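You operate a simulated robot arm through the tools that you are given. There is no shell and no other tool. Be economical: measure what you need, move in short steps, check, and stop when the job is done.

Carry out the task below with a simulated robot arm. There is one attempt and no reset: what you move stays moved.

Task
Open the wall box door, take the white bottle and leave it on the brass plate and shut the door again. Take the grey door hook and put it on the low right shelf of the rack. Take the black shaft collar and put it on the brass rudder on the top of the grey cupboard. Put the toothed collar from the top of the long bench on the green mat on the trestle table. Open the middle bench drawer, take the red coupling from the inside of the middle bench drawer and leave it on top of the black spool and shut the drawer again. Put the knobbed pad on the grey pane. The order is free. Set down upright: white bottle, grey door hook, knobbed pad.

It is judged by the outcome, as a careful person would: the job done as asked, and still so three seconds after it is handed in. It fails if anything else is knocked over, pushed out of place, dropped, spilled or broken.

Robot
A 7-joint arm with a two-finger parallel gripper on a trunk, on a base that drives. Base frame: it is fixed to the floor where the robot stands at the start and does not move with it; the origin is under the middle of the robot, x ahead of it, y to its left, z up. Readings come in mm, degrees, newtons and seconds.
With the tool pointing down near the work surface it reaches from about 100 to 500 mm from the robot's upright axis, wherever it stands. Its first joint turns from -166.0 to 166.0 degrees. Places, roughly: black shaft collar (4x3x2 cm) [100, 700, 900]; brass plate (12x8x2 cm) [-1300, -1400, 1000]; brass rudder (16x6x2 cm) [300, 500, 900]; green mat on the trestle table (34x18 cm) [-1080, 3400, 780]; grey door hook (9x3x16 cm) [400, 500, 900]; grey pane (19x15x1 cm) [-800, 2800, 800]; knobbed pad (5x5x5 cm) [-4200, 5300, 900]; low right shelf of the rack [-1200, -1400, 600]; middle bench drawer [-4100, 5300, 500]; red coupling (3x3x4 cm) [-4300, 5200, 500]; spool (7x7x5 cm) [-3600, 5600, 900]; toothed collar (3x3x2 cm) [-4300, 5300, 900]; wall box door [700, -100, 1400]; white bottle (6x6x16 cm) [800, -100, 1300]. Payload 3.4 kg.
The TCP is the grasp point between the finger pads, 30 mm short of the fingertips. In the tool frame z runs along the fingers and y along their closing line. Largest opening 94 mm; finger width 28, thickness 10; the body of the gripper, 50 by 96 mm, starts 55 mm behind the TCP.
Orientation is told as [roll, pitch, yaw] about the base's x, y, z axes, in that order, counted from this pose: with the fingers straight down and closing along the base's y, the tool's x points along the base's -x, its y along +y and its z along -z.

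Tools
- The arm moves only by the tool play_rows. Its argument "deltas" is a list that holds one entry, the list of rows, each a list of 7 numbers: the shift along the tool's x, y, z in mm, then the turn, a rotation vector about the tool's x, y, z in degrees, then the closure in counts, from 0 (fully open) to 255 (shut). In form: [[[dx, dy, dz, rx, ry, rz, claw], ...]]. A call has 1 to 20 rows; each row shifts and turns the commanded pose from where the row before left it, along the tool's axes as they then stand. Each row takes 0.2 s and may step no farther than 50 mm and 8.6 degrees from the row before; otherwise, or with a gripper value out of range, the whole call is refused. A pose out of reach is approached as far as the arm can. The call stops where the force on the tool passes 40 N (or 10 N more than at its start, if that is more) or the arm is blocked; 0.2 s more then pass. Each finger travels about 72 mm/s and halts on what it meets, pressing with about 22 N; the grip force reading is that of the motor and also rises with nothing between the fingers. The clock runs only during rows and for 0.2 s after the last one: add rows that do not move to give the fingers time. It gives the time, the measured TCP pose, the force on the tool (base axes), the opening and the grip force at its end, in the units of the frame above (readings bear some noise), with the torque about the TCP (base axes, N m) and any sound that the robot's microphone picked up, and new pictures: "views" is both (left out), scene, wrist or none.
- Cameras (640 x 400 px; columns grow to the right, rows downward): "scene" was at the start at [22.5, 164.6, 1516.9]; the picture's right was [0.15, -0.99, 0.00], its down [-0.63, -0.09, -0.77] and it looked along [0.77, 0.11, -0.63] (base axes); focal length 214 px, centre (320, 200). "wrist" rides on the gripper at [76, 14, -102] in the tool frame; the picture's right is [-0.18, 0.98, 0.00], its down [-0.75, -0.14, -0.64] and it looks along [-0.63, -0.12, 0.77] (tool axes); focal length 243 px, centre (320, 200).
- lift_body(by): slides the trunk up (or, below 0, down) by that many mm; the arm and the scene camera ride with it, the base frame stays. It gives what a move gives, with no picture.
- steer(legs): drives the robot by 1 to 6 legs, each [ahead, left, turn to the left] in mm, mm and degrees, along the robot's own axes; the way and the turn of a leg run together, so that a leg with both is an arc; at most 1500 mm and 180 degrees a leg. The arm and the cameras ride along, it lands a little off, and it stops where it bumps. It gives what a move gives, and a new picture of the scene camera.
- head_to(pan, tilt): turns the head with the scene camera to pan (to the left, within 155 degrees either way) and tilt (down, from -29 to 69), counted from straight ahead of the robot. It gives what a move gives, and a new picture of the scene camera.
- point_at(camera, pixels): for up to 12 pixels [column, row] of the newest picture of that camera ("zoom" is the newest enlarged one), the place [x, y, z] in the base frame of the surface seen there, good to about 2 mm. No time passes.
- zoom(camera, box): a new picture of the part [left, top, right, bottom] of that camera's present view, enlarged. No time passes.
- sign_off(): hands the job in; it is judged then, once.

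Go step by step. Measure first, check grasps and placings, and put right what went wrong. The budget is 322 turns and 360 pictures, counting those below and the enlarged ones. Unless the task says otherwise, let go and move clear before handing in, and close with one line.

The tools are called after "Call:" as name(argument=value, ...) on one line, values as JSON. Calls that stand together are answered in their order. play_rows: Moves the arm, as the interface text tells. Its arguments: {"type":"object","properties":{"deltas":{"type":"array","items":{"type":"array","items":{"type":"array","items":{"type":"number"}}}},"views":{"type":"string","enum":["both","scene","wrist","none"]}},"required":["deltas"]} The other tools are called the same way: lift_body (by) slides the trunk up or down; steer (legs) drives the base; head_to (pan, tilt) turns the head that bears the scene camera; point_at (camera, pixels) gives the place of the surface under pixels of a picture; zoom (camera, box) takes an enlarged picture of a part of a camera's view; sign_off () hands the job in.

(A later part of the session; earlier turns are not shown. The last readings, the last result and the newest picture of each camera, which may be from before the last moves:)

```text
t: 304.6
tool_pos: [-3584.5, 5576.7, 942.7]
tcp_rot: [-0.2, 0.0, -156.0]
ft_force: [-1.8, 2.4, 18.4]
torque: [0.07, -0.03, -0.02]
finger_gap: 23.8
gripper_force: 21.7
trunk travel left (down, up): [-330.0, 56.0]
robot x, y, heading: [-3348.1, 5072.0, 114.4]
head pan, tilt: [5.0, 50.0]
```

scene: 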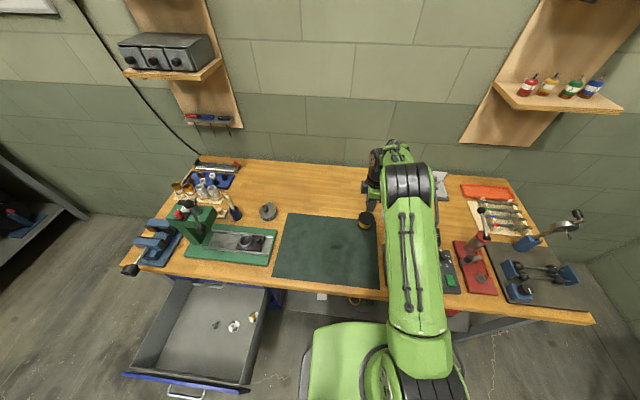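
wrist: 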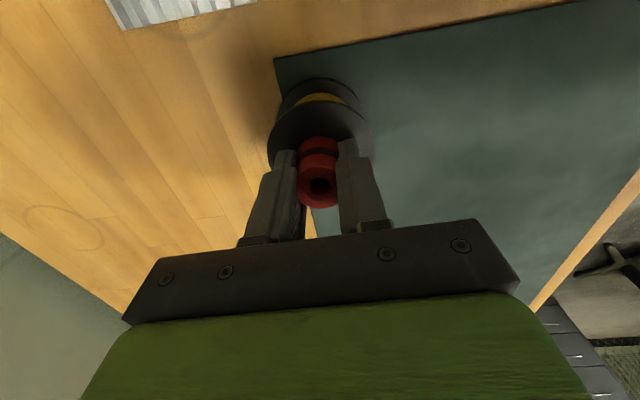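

Contact made (18 N). Backing 2 mm, releasing gently, and rising.

Call:
play_rows(deltas=[[[0, 0, -2, 0, 0, 0, 255], [0, 0, 0, 0, 0, 0, 225], [0, 0, 0, 0, 0, 0, 175], [0, 0, 0, 0, 0, 0, 140], [0, 0, 0, 0, 0, 0, 140], [0, 0, -15, 0, 0, 0, 140], [0, 0, -30, 0, 0, 0, 140], [0, 0, -40, 0, 0, 0, 60], [0, 0, -30, 0, 0, 0, 0], [0, 0, 0, 0, 0, 0, 0]]], views="wrist")

Call:
zoom(camera="scene", box=[330, 150, 430, 240])

```text
t: 306.8
tool_pos: [-3585.9, 5577.8, 1057.9]
tcp_rot: [0.0, -0.1, -155.9]
ft_force: [0.2, 0.0, -0.1]
torque: [-0.03, -0.02, 0.0]
finger_gap: 94.1
gripper_force: 0.0
trunk travel left (down, up): [-330.0, 56.0]
robot x, y, heading: [-3346.6, 5073.2, 114.5]
head pan, tilt: [5.0, 50.0]
```

wrist: 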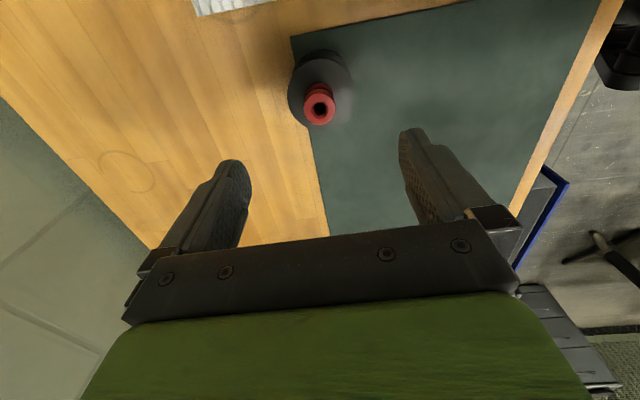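

```text
4.44 times, centred on (380, 195) of scene
```

zoom: 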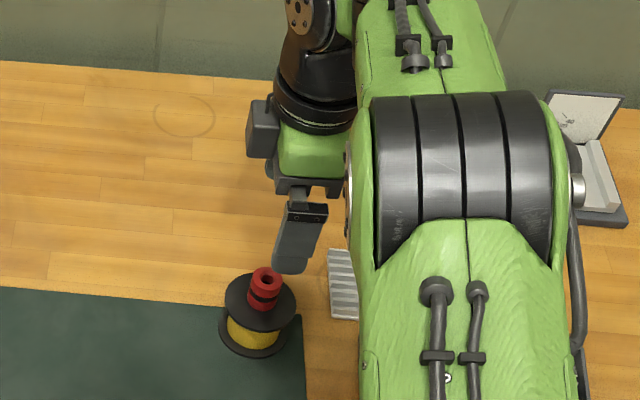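

The coupling sits on the spool. Next, closing the drawer: backing off, lowering, and moving in front of it.

Call:
steer(legs=[[-680, 0, 0], [0, 640, 0]])

Call:
lift_body(by=-330)

Call:
play_rows(deltas=[[[0, 0, 0, 8, 0, 0, 255], [0, 0, 0, 8, 0, 0, 255], [0, 0, 0, 8, 0, 0, 255], [0, 0, 0, 8, 0, 0, 255], [0, 0, 0, 8, 0, 0, 255], [0, 0, 0, 8, 0, 0, 255], [0, 0, 0, 8, 0, 0, 255], [0, 0, 0, 8, 0, 0, 255], [0, 0, 0, 8, 0, 0, 255], [0, 0, 0, 8, 0, 0, 255], [0, 0, 0, 8, 0, 0, 255], [0, 0, 0, 2, 0, 0, 255], [0, 30, -10, 0, 0, 0, 255], [0, 40, -10, 0, 0, 0, 255], [0, 0, 0, 0, 0, 0, 255]]], views="both")

```text
t: 313.7
tool_pos: [-3889.2, 4687.0, 1057.9]
tcp_rot: [0.0, -0.1, -155.2]
ft_force: [-0.1, 0.7, 0.1]
torque: [0.0, -0.01, -0.04]
finger_gap: 93.9
gripper_force: 0.1
trunk travel left (down, up): [-330.0, 56.0]
robot x, y, heading: [-3644.3, 4181.6, 114.9]
head pan, tilt: [5.0, 50.0]
```

scene: 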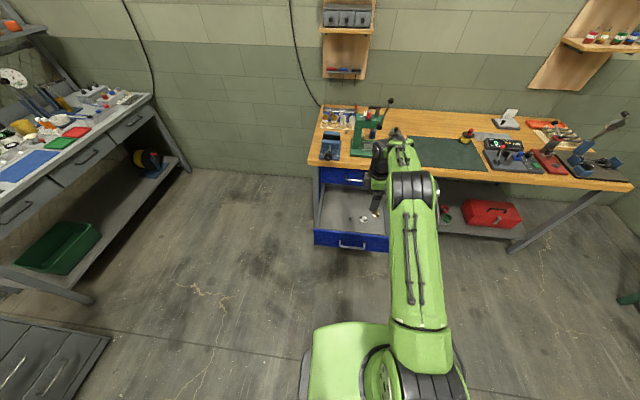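

```text
t: 316.9
tool_pos: [-3888.9, 4686.4, 728.2]
tcp_rot: [0.0, -0.1, -155.4]
ft_force: [-0.1, -1.0, -0.8]
torque: [0.03, 0.01, 0.01]
finger_gap: 94.0
gripper_force: 0.1
trunk travel left (down, up): [0.0, 386.0]
robot x, y, heading: [-3643.2, 4187.6, 115.1]
head pan, tilt: [5.0, 50.0]
```

```text
t: 320.1
tool_pos: [-3879.5, 4657.5, 640.3]
tcp_rot: [-84.2, 0.7, -154.3]
ft_force: [1.0, 0.5, 0.8]
torque: [-0.04, 0.01, -0.03]
finger_gap: 0.0
gripper_force: 22.0
out of reach, approached as far as the arm can: row 10, 11
trunk travel left (down, up): [0.0, 386.0]
robot x, y, heading: [-3644.4, 4181.2, 114.8]
head pan, tilt: [5.0, 50.0]
```

scene: 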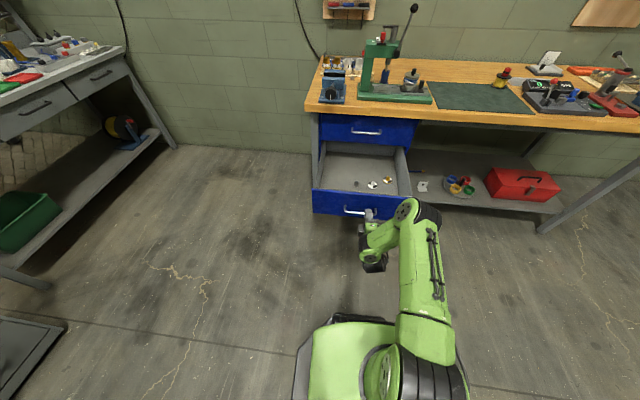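
wrist: 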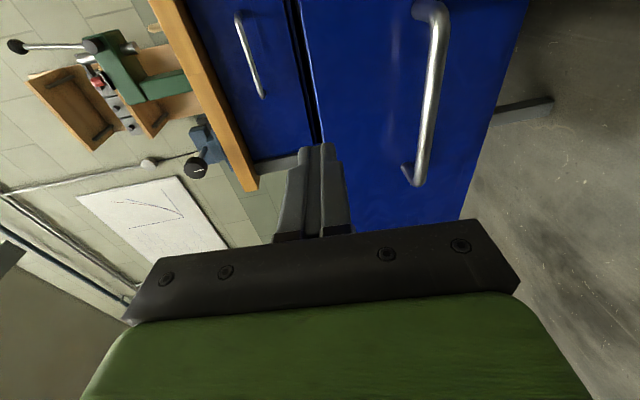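

The closed fingers face the drawer front; lowering to z≈592 (above its handle) and levelling.

Call:
play_rows(deltas=[[[0, 15, 0, 5.8, 0, 0, 255], [0, 20, 0, 0, 0, 0, 255], [0, 15, 0, 0, 0, 0, 255], [0, 0, 0, 0, 0, 0, 255]]], views="wrist")

Call:
point_at(camera="wrist", pixels=[[340, 100], [430, 60], [420, 150], [350, 60], [380, 200]])

```text
t: 321.1
tool_pos: [-3878.0, 4656.7, 590.2]
tcp_rot: [-90.0, 0.6, -154.2]
ft_force: [-0.4, 0.1, -0.5]
torque: [-0.01, 0.03, -0.03]
finger_gap: 0.0
gripper_force: 22.1
trunk travel left (down, up): [0.0, 386.0]
robot x, y, heading: [-3643.8, 4182.4, 114.9]
head pan, tilt: [5.0, 50.0]
```

wrist: 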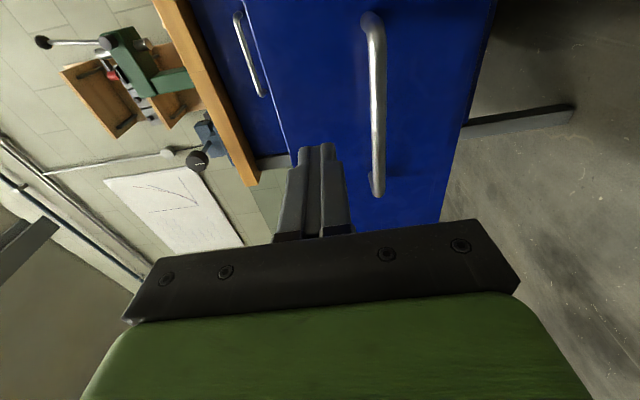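

```text
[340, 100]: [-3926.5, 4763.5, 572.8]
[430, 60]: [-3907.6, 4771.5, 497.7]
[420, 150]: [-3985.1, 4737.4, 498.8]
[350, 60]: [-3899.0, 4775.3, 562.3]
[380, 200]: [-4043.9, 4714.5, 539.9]
```

Face is 87 mm ahead of the tips; it must travel ~358 mm. Pushing with the base 390 mm, then the arm.

Call:
steer(legs=[[0, 0, -1.3], [395, 0, 0]])

Call:
play_rows(deltas=[[[0, 0, 10, 0, 0, 0, 255], [0, 0, 10, 0, 0, 0, 255], [0, 0, 8, 0, 0, 0, 255], [0, 0, 8, 0, 0, 0, 255], [0, 0, 6, 0, 0, 0, 255], [0, 0, 6, 0, 0, 0, 255], [0, 0, 5, 0, 0, 0, 255], [0, 0, 0, 0, 0, 0, 255]]], views="both")

```text
t: 324.0
tool_pos: [-4029.1, 5025.1, 589.5]
tcp_rot: [-90.1, 0.7, -155.4]
ft_force: [-0.5, -1.0, 1.1]
torque: [-0.03, -0.01, 0.0]
finger_gap: 0.0
gripper_force: 22.2
trunk travel left (down, up): [0.0, 386.0]
robot x, y, heading: [-3807.8, 4548.0, 113.8]
head pan, tilt: [5.0, 50.0]
```

scene: 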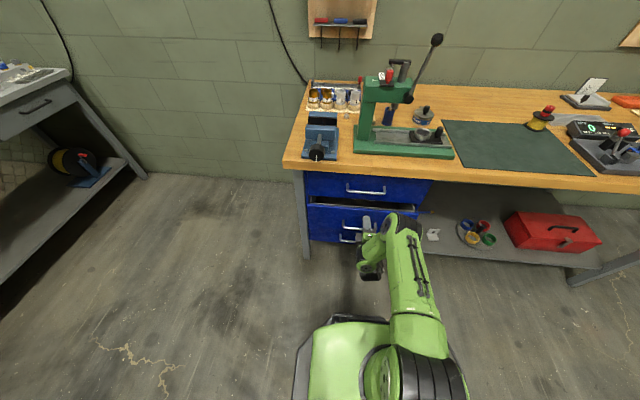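

```text
t: 325.5
tool_pos: [-4047.5, 5067.5, 588.7]
tcp_rot: [-89.7, 0.9, -155.3]
ft_force: [9.9, -20.5, 8.3]
torque: [0.4, 0.0, -0.35]
finger_gap: 0.0
gripper_force: 22.0
trunk travel left (down, up): [0.0, 386.0]
robot x, y, heading: [-3802.3, 4542.6, 113.6]
head pan, tilt: [5.0, 50.0]
stopped in row 7: the force on the tool passed its limit at 50 N (the readings are from after the stop); the commanded pose is now the measured one
```

scene: 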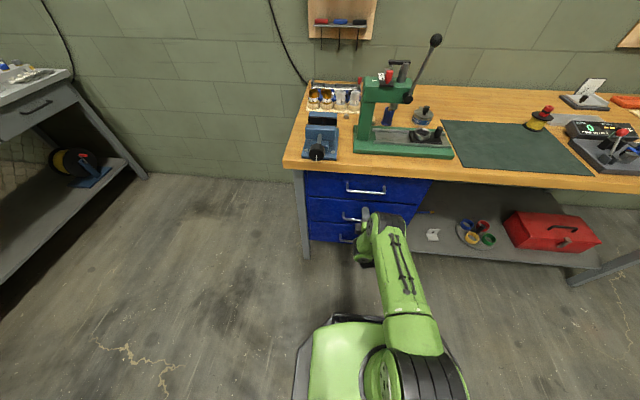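
wrist: 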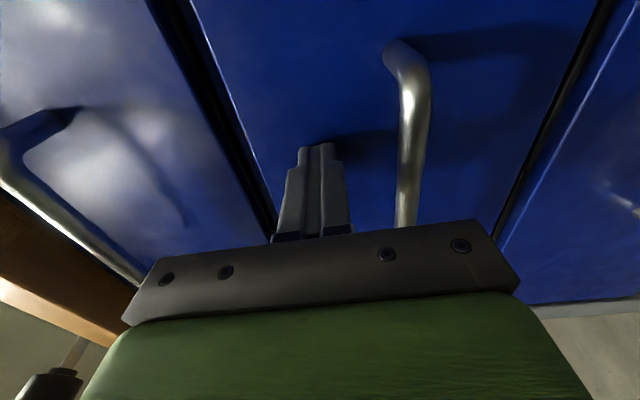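

The drawer is shut (tips at t≈6288). Backing off, raising the trunk and turning the tool down for the bench-top pieces.

Call:
play_rows(deltas=[[[0, 0, -20, 0, 0, 0, 255], [0, 0, -40, 0, 0, 0, 255], [0, 0, -30, 0, 0, 0, 255], [0, 0, 0, 0, 0, 0, 255]]], views="none")

Call:
steer(legs=[[-300, 0, 0]])

Call:
lift_body(by=386)

Call:
play_rows(deltas=[[[0, -20, 10, -8, 0, 0, 0], [0, -20, 10, -8, 0, 0, 0], [0, 0, 0, -8, 0, 0, 0], [0, 0, 0, -8, 0, 0, 0], [0, 0, 0, -8, 0, 0, 0], [0, 0, 0, -8, 0, 0, 0], [0, 0, 0, -8, 0, 0, 0], [0, 0, 0, -8, 0, 0, 0], [0, 0, 0, -8, 0, 0, 0], [0, 0, 0, -8, 0, 0, 0], [0, 0, 0, -8, 0, 0, 0], [0, 0, 0, -2, 0, 0, 0], [0, 0, -40, 0, 0, 0, 0], [0, 0, -40, 0, 0, 0, 0], [0, 0, 0, 0, 0, 0, 0]]], views="scene")

```text
t: 326.5
tool_pos: [-4011.1, 4988.0, 590.4]
tcp_rot: [-89.7, 0.8, -155.3]
ft_force: [0.1, -0.6, 0.2]
torque: [0.0, -0.01, -0.03]
finger_gap: 0.1
gripper_force: 21.5
trunk travel left (down, up): [0.0, 386.0]
robot x, y, heading: [-3803.7, 4543.1, 113.5]
head pan, tilt: [5.0, 50.0]
```

```text
t: 328.6
tool_pos: [-3890.1, 4715.1, 590.2]
tcp_rot: [-89.7, 0.7, -155.3]
ft_force: [-0.8, -0.2, -0.8]
torque: [0.02, 0.03, 0.02]
finger_gap: 0.3
gripper_force: 22.2
trunk travel left (down, up): [0.0, 386.0]
robot x, y, heading: [-3686.8, 4272.5, 113.9]
head pan, tilt: [5.0, 50.0]
```

scene: 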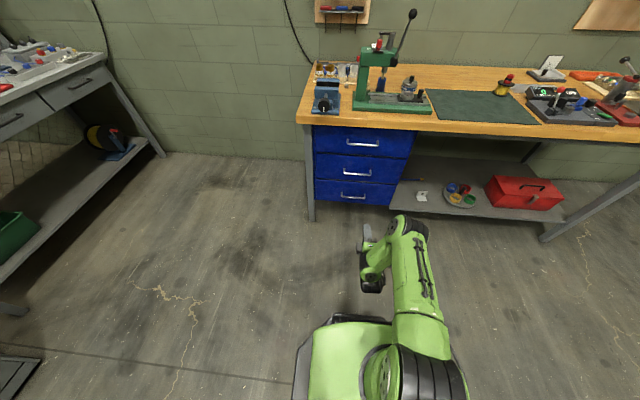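

```text
t: 332.3
tool_pos: [-3890.9, 4715.2, 974.6]
tcp_rot: [-89.6, 0.6, -155.2]
ft_force: [-0.1, -0.6, -0.1]
torque: [0.04, 0.0, -0.01]
finger_gap: 0.0
gripper_force: 21.6
trunk travel left (down, up): [-386.0, 0.0]
robot x, y, heading: [-3687.8, 4275.9, 113.8]
head pan, tilt: [5.0, 50.0]
```

```text
t: 335.5
tool_pos: [-3902.5, 4737.0, 1092.6]
tcp_rot: [0.5, 0.7, -155.2]
ft_force: [0.1, 0.6, -0.7]
torque: [0.01, 0.01, 0.0]
finger_gap: 93.7
gripper_force: 0.0
trunk travel left (down, up): [-386.0, 0.0]
robot x, y, heading: [-3685.8, 4271.7, 113.9]
head pan, tilt: [5.0, 50.0]
```

scene: 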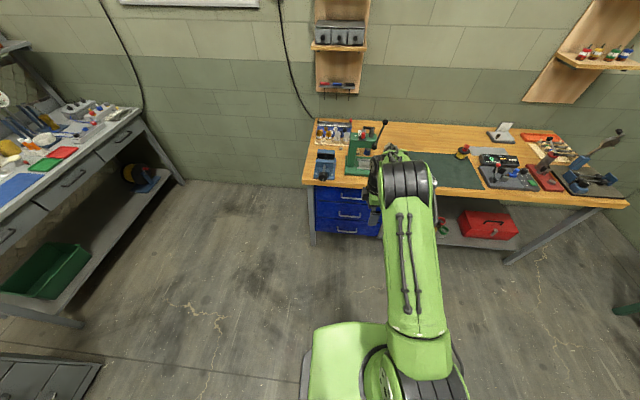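

All drawers are shut. Moving ahead 300 mm for a close look at the bench's left end.

Call:
steer(legs=[[300, -120, 0]])

Call:
head_to(pan=15, tilt=52)

Call:
zoom(camera="scene", box=[200, 80, 400, 220])

```text
t: 337.6
tool_pos: [-3912.8, 5060.1, 1090.3]
tcp_rot: [0.4, 0.8, -155.4]
ft_force: [-0.3, 0.0, 0.2]
torque: [0.02, -0.04, 0.01]
finger_gap: 93.9
gripper_force: 0.0
trunk travel left (down, up): [-386.0, 0.0]
robot x, y, heading: [-3694.4, 4595.9, 113.4]
head pan, tilt: [5.0, 50.0]
```

scene: 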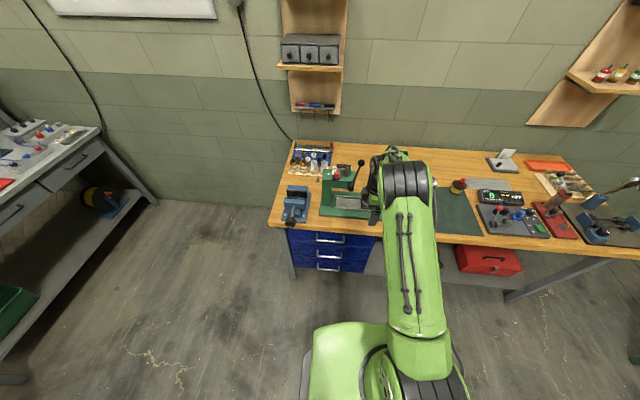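

```text
t: 338.3
tool_pos: [-3911.5, 5059.8, 1092.1]
tcp_rot: [0.3, 0.7, -155.4]
ft_force: [-0.1, -0.2, -0.6]
torque: [0.02, 0.0, -0.01]
finger_gap: 94.2
gripper_force: 0.2
trunk travel left (down, up): [-386.0, 0.0]
robot x, y, heading: [-3696.3, 4595.7, 113.8]
head pan, tilt: [15.0, 52.0]
```

scene: 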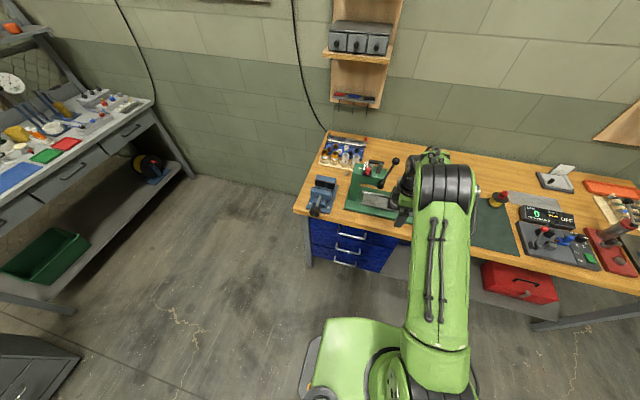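

```text
2.86 times, centred on (300, 150) of scene
```

zoom: 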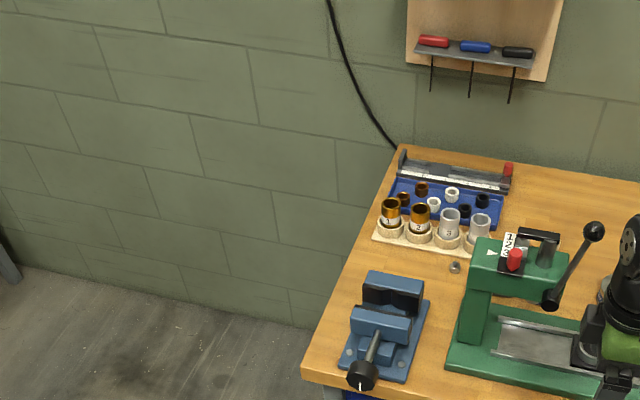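

Call:
zoom(camera="scene", box=[310, 130, 410, 215])

Call:
point_at(camera="zoom", pixels=[[220, 170], [215, 165], [300, 165], [340, 130], [300, 235], [270, 130], [420, 130], [150, 190], [180, 240], [255, 150], [330, 180], [270, 290]])

```text
4.71 times, centred on (360, 172) of scene
```

zoom: 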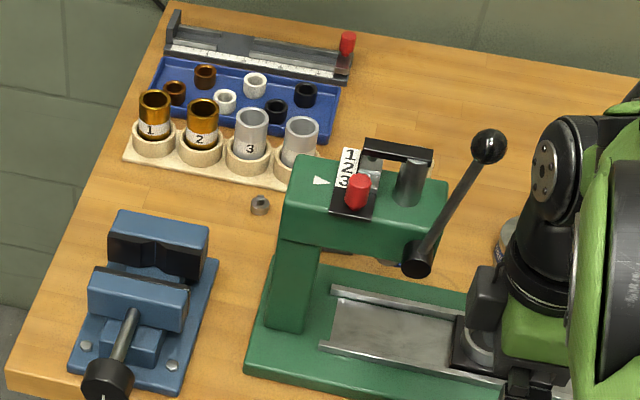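

```text
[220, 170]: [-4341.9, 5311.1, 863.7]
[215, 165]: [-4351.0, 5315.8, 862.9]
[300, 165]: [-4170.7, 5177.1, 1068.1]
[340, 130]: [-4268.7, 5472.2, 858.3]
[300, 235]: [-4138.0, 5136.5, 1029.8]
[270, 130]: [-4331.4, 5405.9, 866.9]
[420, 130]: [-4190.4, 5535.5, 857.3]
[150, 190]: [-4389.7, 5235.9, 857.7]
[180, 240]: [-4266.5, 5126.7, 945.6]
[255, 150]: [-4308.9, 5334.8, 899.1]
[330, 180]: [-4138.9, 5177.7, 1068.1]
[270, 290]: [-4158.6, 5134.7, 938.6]
```

Call:
point_at(camera="scene", pixels=[[193, 177], [153, 100], [75, 308], [62, 300], [347, 178], [353, 176]])

Call:
point_at(camera="zoom", pixels=[[260, 203], [260, 212], [253, 205], [268, 206], [275, 180], [205, 235], [160, 215], [430, 175], [490, 145], [400, 150], [440, 195], [285, 200]])

```text
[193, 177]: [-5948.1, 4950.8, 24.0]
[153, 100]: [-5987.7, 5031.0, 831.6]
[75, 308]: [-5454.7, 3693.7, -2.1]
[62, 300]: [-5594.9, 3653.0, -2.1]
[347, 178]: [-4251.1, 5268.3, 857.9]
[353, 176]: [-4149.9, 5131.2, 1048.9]
```

```text
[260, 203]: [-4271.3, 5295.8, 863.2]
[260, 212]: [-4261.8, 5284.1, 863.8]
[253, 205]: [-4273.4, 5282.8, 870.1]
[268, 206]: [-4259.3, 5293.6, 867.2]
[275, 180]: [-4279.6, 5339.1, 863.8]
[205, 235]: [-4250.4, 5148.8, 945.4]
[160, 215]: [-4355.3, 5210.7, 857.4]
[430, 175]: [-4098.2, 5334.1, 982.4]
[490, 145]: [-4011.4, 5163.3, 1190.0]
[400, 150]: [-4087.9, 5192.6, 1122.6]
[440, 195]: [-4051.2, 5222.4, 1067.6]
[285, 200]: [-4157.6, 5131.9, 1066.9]
```

Collar ≈(−4267,5289); the press (t≤6410, n≥−1770) and vise stand in front of it. I'll approach from the left, over the vise.

Call:
steer(legs=[[0, 340, 0], [295, 0, 0]])

Call:
play_rows(deltas=[[[0, 0, 0, 0, 0, 0, 0]]], views="wrist")

```text
t: 342.2
tool_pos: [-4338.5, 5198.0, 1090.4]
tcp_rot: [0.5, 0.6, -155.5]
ft_force: [-0.3, 0.4, -0.2]
torque: [-0.03, -0.01, 0.01]
finger_gap: 94.2
gripper_force: 0.0
trunk travel left (down, up): [-386.0, 0.0]
robot x, y, heading: [-4121.6, 4733.8, 113.6]
head pan, tilt: [15.0, 52.0]
```

scene: 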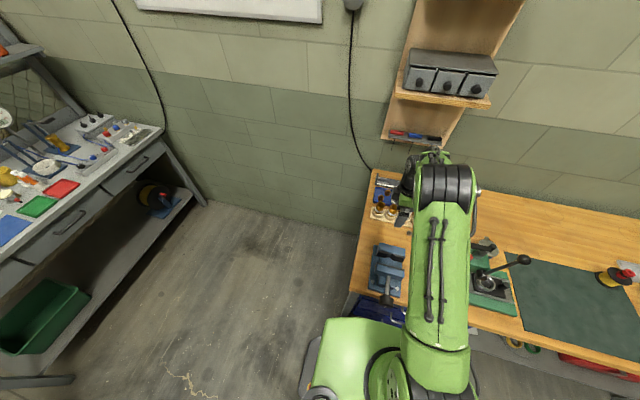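

```text
t: 342.6
tool_pos: [-4337.7, 5195.6, 1090.4]
tcp_rot: [0.5, 0.7, -155.4]
ft_force: [0.7, -0.7, -0.3]
torque: [0.03, 0.08, 0.01]
finger_gap: 94.0
gripper_force: 0.0
trunk travel left (down, up): [-386.0, 0.0]
robot x, y, heading: [-4121.9, 4730.3, 113.7]
head pan, tilt: [15.0, 52.0]
```

wrist: 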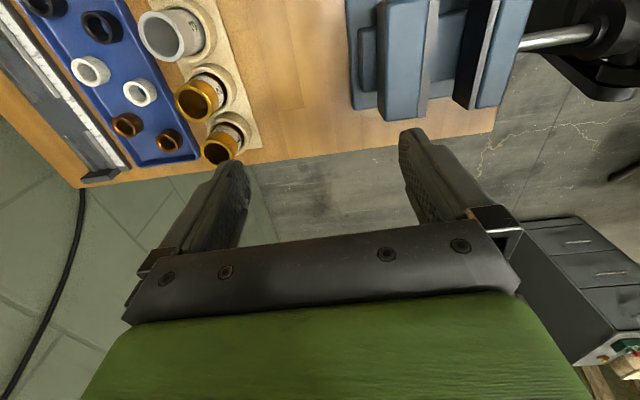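

Now over the vise. Checking the arm's height near the press.

Call:
point_at(camera="scene", pixels=[[445, 185], [475, 190], [440, 260], [470, 300], [410, 185], [520, 260], [478, 245]])

```text
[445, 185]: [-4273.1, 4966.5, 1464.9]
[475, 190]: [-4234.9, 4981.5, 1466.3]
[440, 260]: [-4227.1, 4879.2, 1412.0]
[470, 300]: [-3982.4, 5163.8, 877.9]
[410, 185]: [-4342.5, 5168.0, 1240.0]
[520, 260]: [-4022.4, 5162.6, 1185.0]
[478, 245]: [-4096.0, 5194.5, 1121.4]
```

The elbow is high (z≈1330+), so it clears the press. Moving over the collar: right 103, forward 55.

Call:
play_rows(deltas=[[[25, -14, 0, 0, 0, 0, 60], [26, -14, 0, 0, 0, 0, 60], [26, -14, 0, 0, 0, 0, 60], [26, -13.5, 0, 0, 0, 0, 60], [0, 0, 20, 0, 0, 0, 60], [0, 0, 0, 0, 0, 0, 60]]], views="both")

```text
t: 344.0
tool_pos: [-4266.5, 5289.7, 1072.6]
tcp_rot: [0.4, 0.7, -155.4]
ft_force: [-0.5, 0.0, -0.7]
torque: [0.0, -0.01, 0.03]
finger_gap: 71.9
gripper_force: 0.1
trunk travel left (down, up): [-386.0, 0.0]
robot x, y, heading: [-4124.6, 4734.6, 113.6]
head pan, tilt: [15.0, 52.0]
```

scene: 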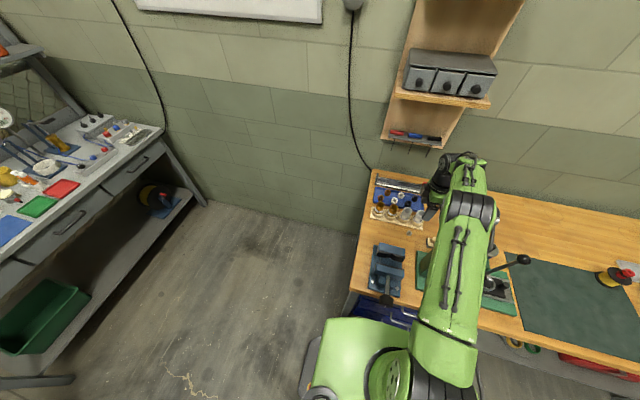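
wrist: 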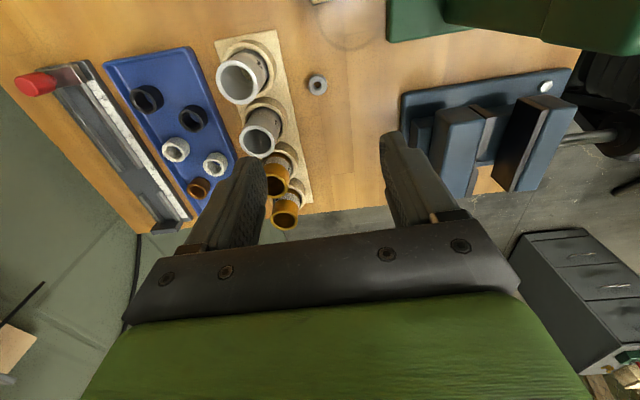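

Call:
point_at(camera="wrist", pixels=[[317, 78], [317, 92], [309, 85], [325, 85], [300, 100], [290, 130], [400, 150], [420, 40], [430, 110]])

Call:
zoom(camera="wrist", box=[250, 0, 450, 130])

```text
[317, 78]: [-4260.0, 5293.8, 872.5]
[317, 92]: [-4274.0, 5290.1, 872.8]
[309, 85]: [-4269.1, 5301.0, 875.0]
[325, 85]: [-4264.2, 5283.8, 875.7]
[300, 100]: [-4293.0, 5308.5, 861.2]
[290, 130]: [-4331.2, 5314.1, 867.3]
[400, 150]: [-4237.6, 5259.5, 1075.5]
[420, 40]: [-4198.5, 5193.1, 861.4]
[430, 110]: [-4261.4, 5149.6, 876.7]
```

```text
3.08 times, centred on (350, 65) of wrist
```

zoom: 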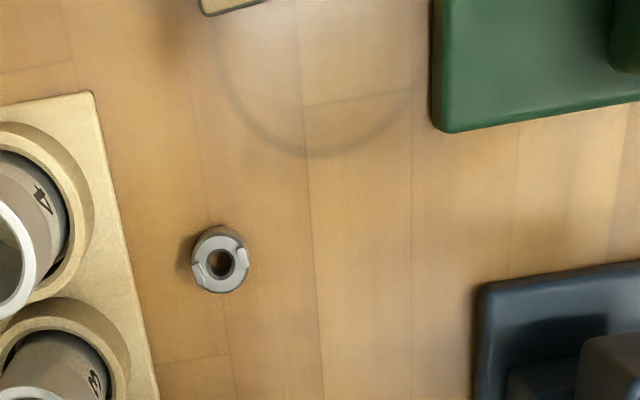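

The toothed collar's centre is (−4267,5292), top 875; the socket board edge is only ~33 mm from it. I'll turn the gripper 90° so the fingers close along the bench instead.

Call:
play_rows(deltas=[[[0, -1, 0, 0, 0, 8.2, 60], [0, -1, 0, 0, 0, 8.2, 60], [0, 0, 0, 0, 0, 8.2, 60], [0, 0, 0, 0, 0, 8.2, 60], [0, 0, 0, 0, 0, 8.2, 60], [0, 0, 0, 0, 0, 8.2, 60], [0, 0, 0, 0, 0, 8.2, 60], [0, 0, 0, 0, 0, 8.2, 60], [0, 0, 0, 0, 0, 8.2, 60], [0, 0, 0, 0, 0, 8.2, 100], [0, 0, 0, 0, 0, 8, 120], [0, 0, 0, 0, 0, 0, 120]]], views="both")

```text
t: 346.6
tool_pos: [-4267.9, 5291.9, 1071.4]
tcp_rot: [-0.7, 0.4, 114.4]
ft_force: [0.2, 0.4, -0.7]
torque: [-0.02, 0.0, -0.01]
finger_gap: 49.4
gripper_force: 0.0
trunk travel left (down, up): [-386.0, 0.0]
robot x, y, heading: [-4118.2, 4734.1, 113.5]
head pan, tilt: [15.0, 52.0]
```

scene: 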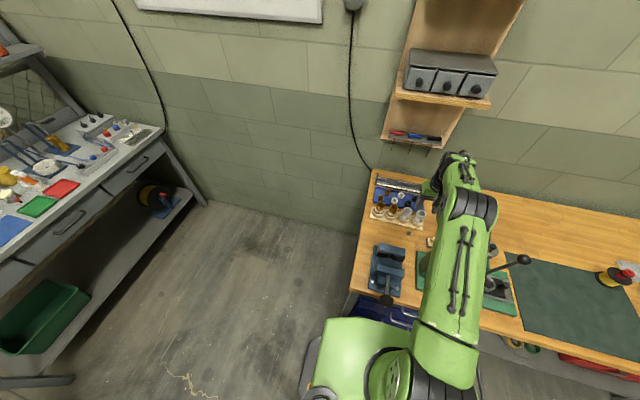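
wrist: 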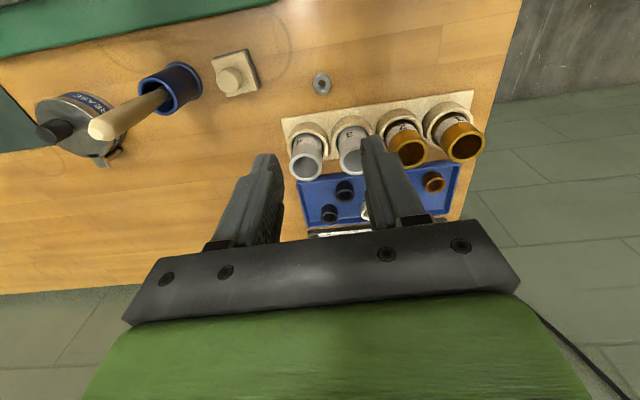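

Now the view shows the collar (322,83) and the knobbed pad (235,75). Measuring both.

Call:
point_at(camera="wrist", pixels=[[322, 77], [322, 90], [314, 84], [330, 84], [235, 75], [215, 65], [255, 60], [220, 95], [258, 85], [229, 80], [175, 85], [350, 110]])

Call:
zoom(camera="wrist", box=[190, 40, 350, 140])

```text
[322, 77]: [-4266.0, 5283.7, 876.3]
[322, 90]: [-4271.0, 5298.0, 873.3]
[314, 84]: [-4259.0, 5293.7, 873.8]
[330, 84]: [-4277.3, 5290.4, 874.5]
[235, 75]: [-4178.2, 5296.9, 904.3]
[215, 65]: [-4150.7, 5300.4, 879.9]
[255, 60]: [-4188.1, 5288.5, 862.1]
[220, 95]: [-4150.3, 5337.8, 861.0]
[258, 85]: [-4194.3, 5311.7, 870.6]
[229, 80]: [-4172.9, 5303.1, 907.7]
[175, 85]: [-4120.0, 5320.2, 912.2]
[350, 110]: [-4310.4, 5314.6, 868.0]
```

```text
4.00 times, centred on (270, 90) of wrist
```

zoom: 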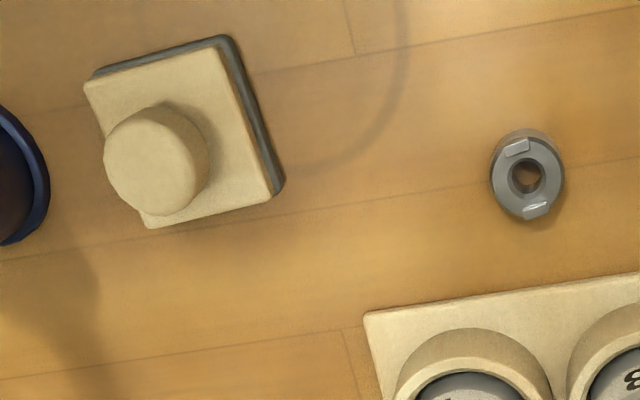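

Descending on the collar.

Call:
play_rows(deltas=[[[0, 0, 35, 0, 0, 0, 120], [0, 0, 40, 0, 0, 0, 120], [0, 0, 40, 0, 0, 0, 120], [0, 0, 30, 0, 0, 0, 120], [0, 0, 0, 0, 0, 0, 120]]], views="wrist")

```text
t: 347.8
tool_pos: [-4265.9, 5291.8, 927.8]
tcp_rot: [-0.7, 0.4, 114.7]
ft_force: [-0.9, -0.5, -0.7]
torque: [0.01, -0.01, 0.04]
finger_gap: 49.6
gripper_force: 0.1
trunk travel left (down, up): [-386.0, 0.0]
robot x, y, heading: [-4122.1, 4729.5, 113.8]
head pan, tilt: [15.0, 52.0]
```

wrist: 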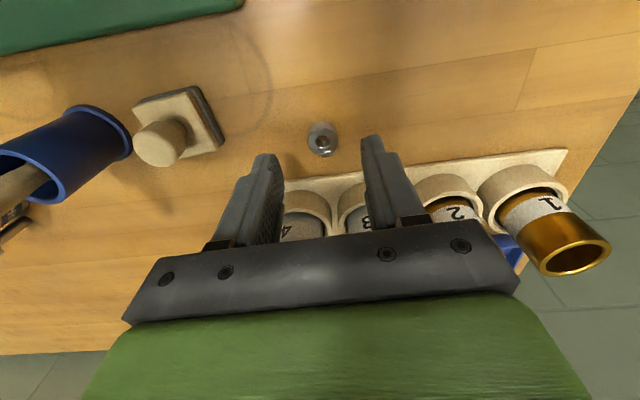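

Call:
play_rows(deltas=[[[0, 0, 20, 0, 0, 0, 120], [0, 0, 12, 0, 0, 0, 120], [0, 0, 6, 0, 0, 0, 120], [0, 0, 0, 0, 0, 0, 120], [0, 0, 0, 0, 0, 0, 200], [0, 0, 0, 0, 0, 0, 255], [0, 0, 0, 0, 0, 0, 255], [0, 0, 0, 0, 0, 0, 255]]], views="wrist")

```text
t: 349.6
tool_pos: [-4264.3, 5291.1, 890.5]
tcp_rot: [-0.6, 0.4, 114.5]
ft_force: [-1.7, -0.8, 5.9]
torque: [0.01, 0.13, 0.01]
finger_gap: 22.0
gripper_force: 21.6
trunk travel left (down, up): [-386.0, 0.0]
robot x, y, heading: [-4121.7, 4732.1, 113.8]
head pan, tilt: [15.0, 52.0]
```

wrist: 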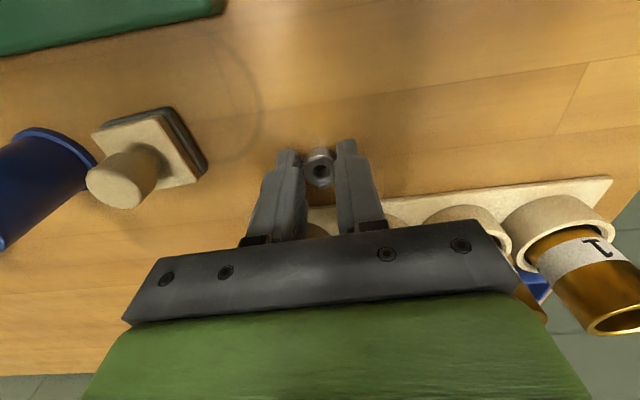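

Collar gripped (22 mm). Lifting and shifting left, then backing away from the bench.

Call:
play_rows(deltas=[[[0, 0, -20, 0, 0, 0, 255], [0, 0, -40, 0, 0, 0, 255], [0, 0, -40, 0, 0, 0, 255], [0, 0, -40, 0, 0, 0, 255], [0, 0, -40, 0, 0, 0, 255], [0, 20, -20, 0, 0, 0, 255], [0, 30, 0, 0, 0, 0, 255], [0, 30, 0, 0, 0, 0, 255], [0, 0, 0, 0, 0, 0, 255]]], views="wrist")

Call:
steer(legs=[[-700, 0, 0]])

```text
t: 351.6
tool_pos: [-4340.4, 5259.8, 1088.4]
tcp_rot: [-0.7, 0.4, 114.5]
ft_force: [0.0, -0.3, -0.2]
torque: [-0.01, 0.02, -0.02]
finger_gap: 21.8
gripper_force: 21.6
trunk travel left (down, up): [-386.0, 0.0]
robot x, y, heading: [-4119.3, 4734.5, 113.6]
head pan, tilt: [15.0, 52.0]
```

wrist: 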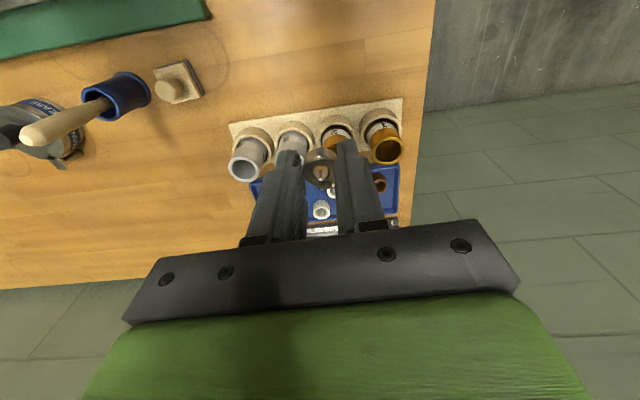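

```text
t: 355.4
tool_pos: [-4058.7, 4616.6, 1088.6]
tcp_rot: [-0.7, 0.4, 114.6]
ft_force: [0.0, 0.3, -0.7]
torque: [0.04, -0.02, 0.04]
finger_gap: 22.0
gripper_force: 22.0
trunk travel left (down, up): [-386.0, 0.0]
robot x, y, heading: [-3840.2, 4087.6, 113.5]
head pan, tilt: [15.0, 52.0]
```

scene: 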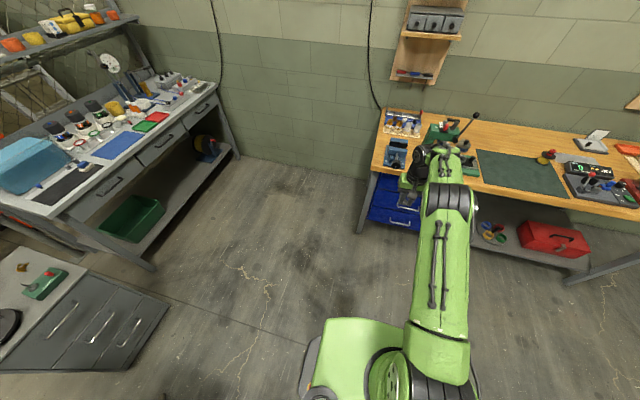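

Collar held, clear of the bench. Turning right and driving to the trestle table.

Call:
steer(legs=[[0, 0, -90], [1200, 0, 0], [0, -1000, 0], [0, -730, 0]])

Call:
head_to(pan=0, tilt=35)

```text
t: 373.8
tool_pos: [-1514.2, 3193.6, 1088.4]
tcp_rot: [-0.6, 0.4, 24.7]
ft_force: [0.9, 0.1, -0.3]
torque: [-0.02, -0.03, -0.01]
finger_gap: 19.4
gripper_force: 21.9
trunk travel left (down, up): [-386.0, 0.0]
robot x, y, heading: [-2040.8, 2976.7, 23.9]
head pan, tilt: [15.0, 52.0]
```

scene: 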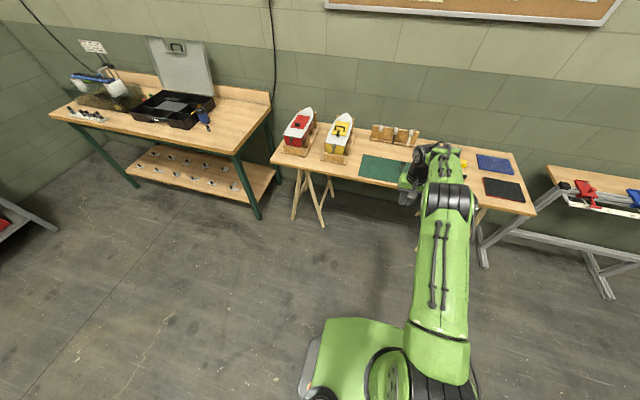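

```text
t: 374.6
tool_pos: [-1515.1, 3194.8, 1088.6]
tcp_rot: [-0.7, 0.4, 24.8]
ft_force: [0.6, 0.2, 0.4]
torque: [0.03, 0.01, 0.01]
finger_gap: 19.6
gripper_force: 21.8
trunk travel left (down, up): [-386.0, 0.0]
robot x, y, heading: [-2040.1, 2974.7, 24.0]
head pan, tilt: [0.0, 35.0]
```

scene: 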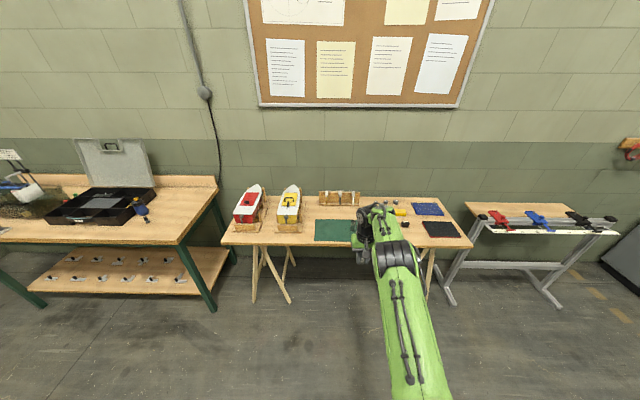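

The gap changed from 22 to 19.5 mm during the drive; checking the grip.

Call:
zoom(camera="wrist", box=[220, 100, 420, 240])

Call:
point_at(camera="scene", pixels=[[330, 230], [316, 238], [345, 240], [340, 243], [440, 228], [400, 212], [330, 244], [420, 205], [318, 222], [405, 222]])

```text
2.86 times, centred on (320, 170) of wrist
```

zoom: 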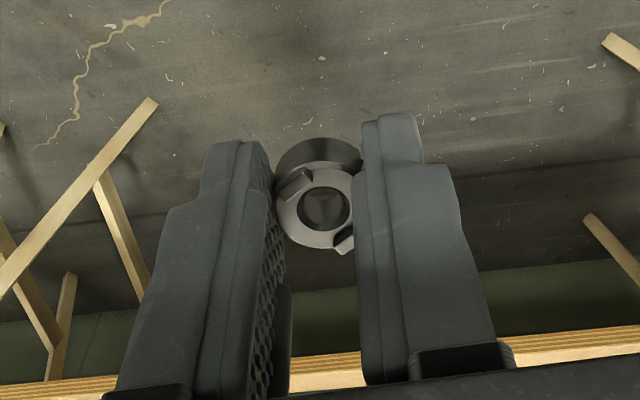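

```text
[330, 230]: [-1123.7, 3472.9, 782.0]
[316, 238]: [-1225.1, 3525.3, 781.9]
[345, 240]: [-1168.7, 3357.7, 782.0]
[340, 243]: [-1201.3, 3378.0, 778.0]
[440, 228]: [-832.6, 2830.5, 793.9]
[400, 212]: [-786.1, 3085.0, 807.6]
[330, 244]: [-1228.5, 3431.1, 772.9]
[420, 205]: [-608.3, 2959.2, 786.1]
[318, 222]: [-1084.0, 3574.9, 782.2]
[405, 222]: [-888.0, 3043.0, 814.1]
```

The collar is still held. Mat centre ≈(−1084,3393), top z 782. Driving ahead 450 and lowering.

Call:
steer(legs=[[465, 0, 0]])

Call:
lift_body(by=-200)

Call:
play_rows(deltas=[[[0, 0, 10, 0, 0, 0, 255], [0, 0, 0, 0, 0, 0, 255]]], views="both")

```text
t: 377.3
tool_pos: [-1089.6, 3384.2, 1087.2]
tcp_rot: [-0.7, 0.5, 24.9]
ft_force: [-0.2, -0.5, -0.8]
torque: [-0.02, 0.01, 0.04]
finger_gap: 19.6
gripper_force: 22.4
trunk travel left (down, up): [-386.0, 0.0]
robot x, y, heading: [-1614.2, 3162.3, 23.9]
head pan, tilt: [0.0, 35.0]
```

scene: 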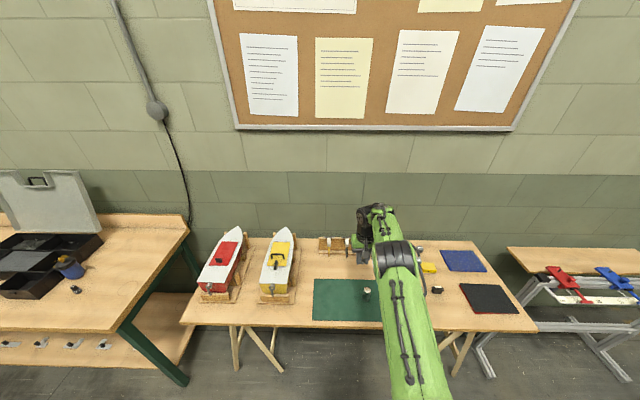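

```text
t: 379.5
tool_pos: [-1089.6, 3384.3, 888.6]
tcp_rot: [-0.7, 0.4, 24.9]
ft_force: [-0.8, -0.1, -0.7]
torque: [0.01, -0.03, 0.03]
finger_gap: 19.1
gripper_force: 22.3
trunk travel left (down, up): [-186.0, 200.0]
robot x, y, heading: [-1616.7, 3159.2, 24.0]
head pan, tilt: [0.0, 35.0]
```

```text
t: 380.1
tool_pos: [-1088.9, 3384.5, 878.7]
tcp_rot: [-0.8, 0.4, 24.8]
ft_force: [0.1, 0.4, -0.2]
torque: [0.02, -0.01, -0.01]
finger_gap: 19.2
gripper_force: 22.4
trunk travel left (down, up): [-186.0, 200.0]
robot x, y, heading: [-1619.8, 3161.4, 24.1]
head pan, tilt: [0.0, 35.0]
```

scene: 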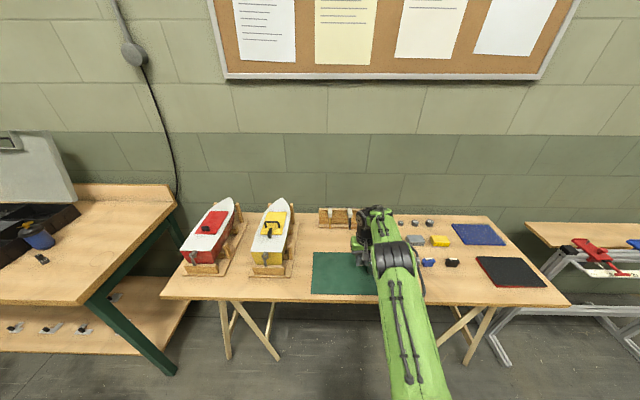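
wrist: 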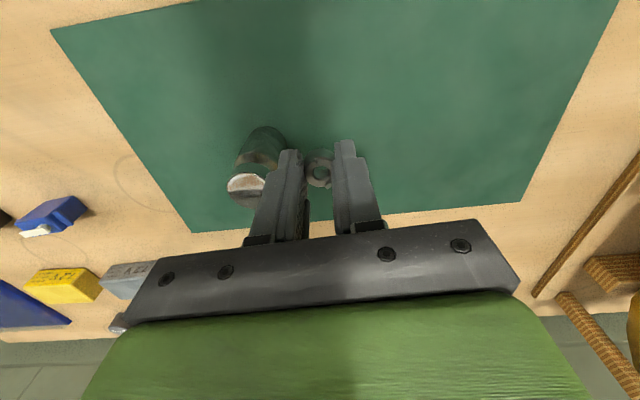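

A metal cylinder (255,165) already stands on the mat next to the gripper. Measuring it and the free mat area.

Call:
point_at(camera="wrist", pixels=[[248, 185], [262, 150], [235, 180], [425, 150], [440, 180], [520, 195], [190, 230], [400, 100], [60, 40]])

Call:
zoom(camera="wrist", box=[190, 90, 430, 240])

```text
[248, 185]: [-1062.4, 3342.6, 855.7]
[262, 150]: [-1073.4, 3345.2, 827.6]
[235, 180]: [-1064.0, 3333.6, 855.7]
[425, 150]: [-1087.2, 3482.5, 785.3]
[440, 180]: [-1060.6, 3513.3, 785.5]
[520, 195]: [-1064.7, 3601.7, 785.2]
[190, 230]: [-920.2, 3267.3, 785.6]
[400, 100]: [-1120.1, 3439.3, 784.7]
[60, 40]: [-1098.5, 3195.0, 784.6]
```

```text
2.67 times, centred on (310, 165) of wrist
```

zoom: 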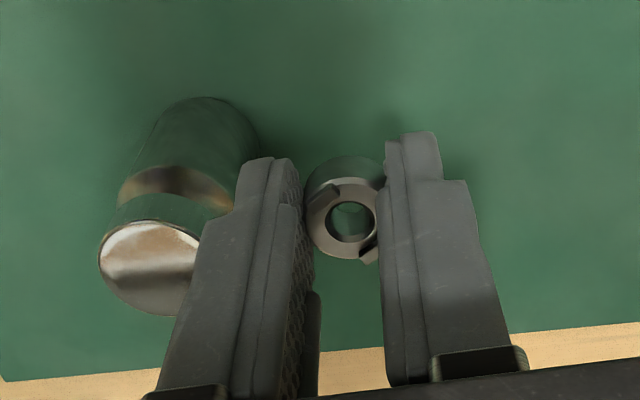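

The metal cylinder is 52 mm right of the TCP. Shifting left 60 mm before lowering.

Call:
play_rows(deltas=[[[0, 20, 0, 0, 0, 0, 255], [0, 20, 0, 0, 0, 0, 255], [0, 20, 0, 0, 0, 0, 255], [0, 0, 20, 0, 0, 0, 255], [0, 0, 20, 0, 0, 0, 255], [0, 0, 13, 0, 0, 0, 255], [0, 0, 0, 0, 0, 0, 255]]], views="wrist")

```text
t: 381.7
tool_pos: [-1115.6, 3436.0, 824.6]
tcp_rot: [-0.8, 0.3, 24.9]
ft_force: [-0.2, -1.2, 0.2]
torque: [0.01, -0.02, 0.0]
finger_gap: 19.4
gripper_force: 21.4
trunk travel left (down, up): [-186.0, 200.0]
robot x, y, heading: [-1617.1, 3160.7, 23.7]
head pan, tilt: [0.0, 35.0]
```

wrist: 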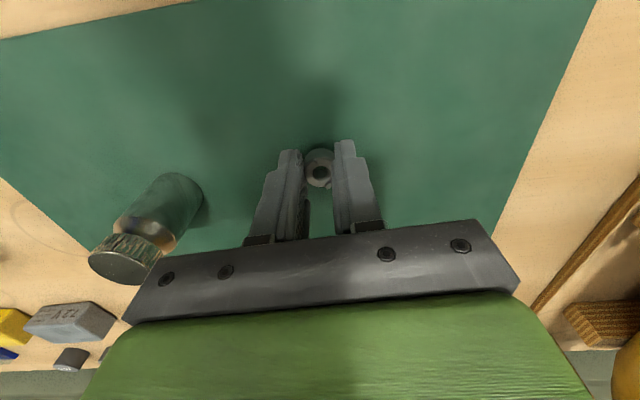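

Clear of the cylinder. Lowering to contact.

Call:
play_rows(deltas=[[[0, 0, 4, 0, 0, 0, 255], [0, 0, 0, 0, 0, 0, 255]]], views="none")

Call:
play_rows(deltas=[[[0, 0, 2, 0, 0, 0, 255], [0, 0, 0, 0, 0, 0, 255]]], views="none")

Call:
play_rows(deltas=[[[0, 0, 2, 0, 0, 0, 255], [0, 0, 0, 0, 0, 0, 255]]], views="none")

```text
t: 382.3
tool_pos: [-1116.3, 3438.8, 820.5]
tcp_rot: [-0.8, 0.4, 24.9]
ft_force: [-0.1, 0.7, -0.8]
torque: [0.02, 0.03, 0.0]
finger_gap: 19.7
gripper_force: 22.4
trunk travel left (down, up): [-186.0, 200.0]
robot x, y, heading: [-1613.6, 3158.3, 24.1]
head pan, tilt: [0.0, 35.0]
```

```text
t: 382.9
tool_pos: [-1114.3, 3437.8, 818.3]
tcp_rot: [-0.7, 0.4, 24.9]
ft_force: [0.6, 0.5, -0.9]
torque: [-0.04, 0.02, 0.0]
finger_gap: 19.4
gripper_force: 22.1
trunk travel left (down, up): [-186.0, 200.0]
robot x, y, heading: [-1618.5, 3159.4, 23.9]
head pan, tilt: [0.0, 35.0]
```

```text
t: 383.5
tool_pos: [-1116.3, 3437.8, 816.8]
tcp_rot: [-0.7, 0.5, 24.8]
ft_force: [-0.6, 0.4, -0.5]
torque: [-0.03, 0.02, -0.01]
finger_gap: 19.6
gripper_force: 21.8
trunk travel left (down, up): [-186.0, 200.0]
robot x, y, heading: [-1616.1, 3164.1, 23.8]
head pan, tilt: [0.0, 35.0]
```

Call:
play_rows(deltas=[[[0, 0, 1.2, 0, 0, 0, 255], [0, 0, 0, 0, 0, 0, 255]]], views="none")

Call:
play_rows(deltas=[[[0, 0, 1.2, 0, 0, 0, 255], [0, 0, 0, 0, 0, 0, 255]]], views="none")

Call:
play_rows(deltas=[[[0, 0, 1.2, 0, 0, 0, 255], [0, 0, 0, 0, 0, 0, 255]]], views="none")

```text
t: 384.1
tool_pos: [-1115.5, 3436.8, 816.5]
tcp_rot: [-0.7, 0.4, 24.9]
ft_force: [0.7, 0.3, -1.2]
torque: [0.03, 0.0, 0.01]
finger_gap: 19.5
gripper_force: 21.7
trunk travel left (down, up): [-186.0, 200.0]
robot x, y, heading: [-1612.5, 3161.4, 23.9]
head pan, tilt: [0.0, 35.0]
```

```text
t: 384.7
tool_pos: [-1116.4, 3437.0, 816.0]
tcp_rot: [-0.7, 0.1, 24.9]
ft_force: [1.1, 0.2, 7.1]
torque: [0.1, -0.02, -0.03]
finger_gap: 19.6
gripper_force: 22.2
trunk travel left (down, up): [-186.0, 200.0]
robot x, y, heading: [-1612.4, 3161.8, 24.2]
head pan, tilt: [0.0, 35.0]
```

```text
t: 385.3
tool_pos: [-1114.9, 3436.6, 814.7]
tcp_rot: [-0.7, 0.0, 24.9]
ft_force: [3.1, 1.1, 14.3]
torque: [0.1, -0.07, -0.02]
finger_gap: 19.4
gripper_force: 22.0
trunk travel left (down, up): [-186.0, 200.0]
robot x, y, heading: [-1615.4, 3159.6, 24.1]
head pan, tilt: [0.0, 35.0]
```

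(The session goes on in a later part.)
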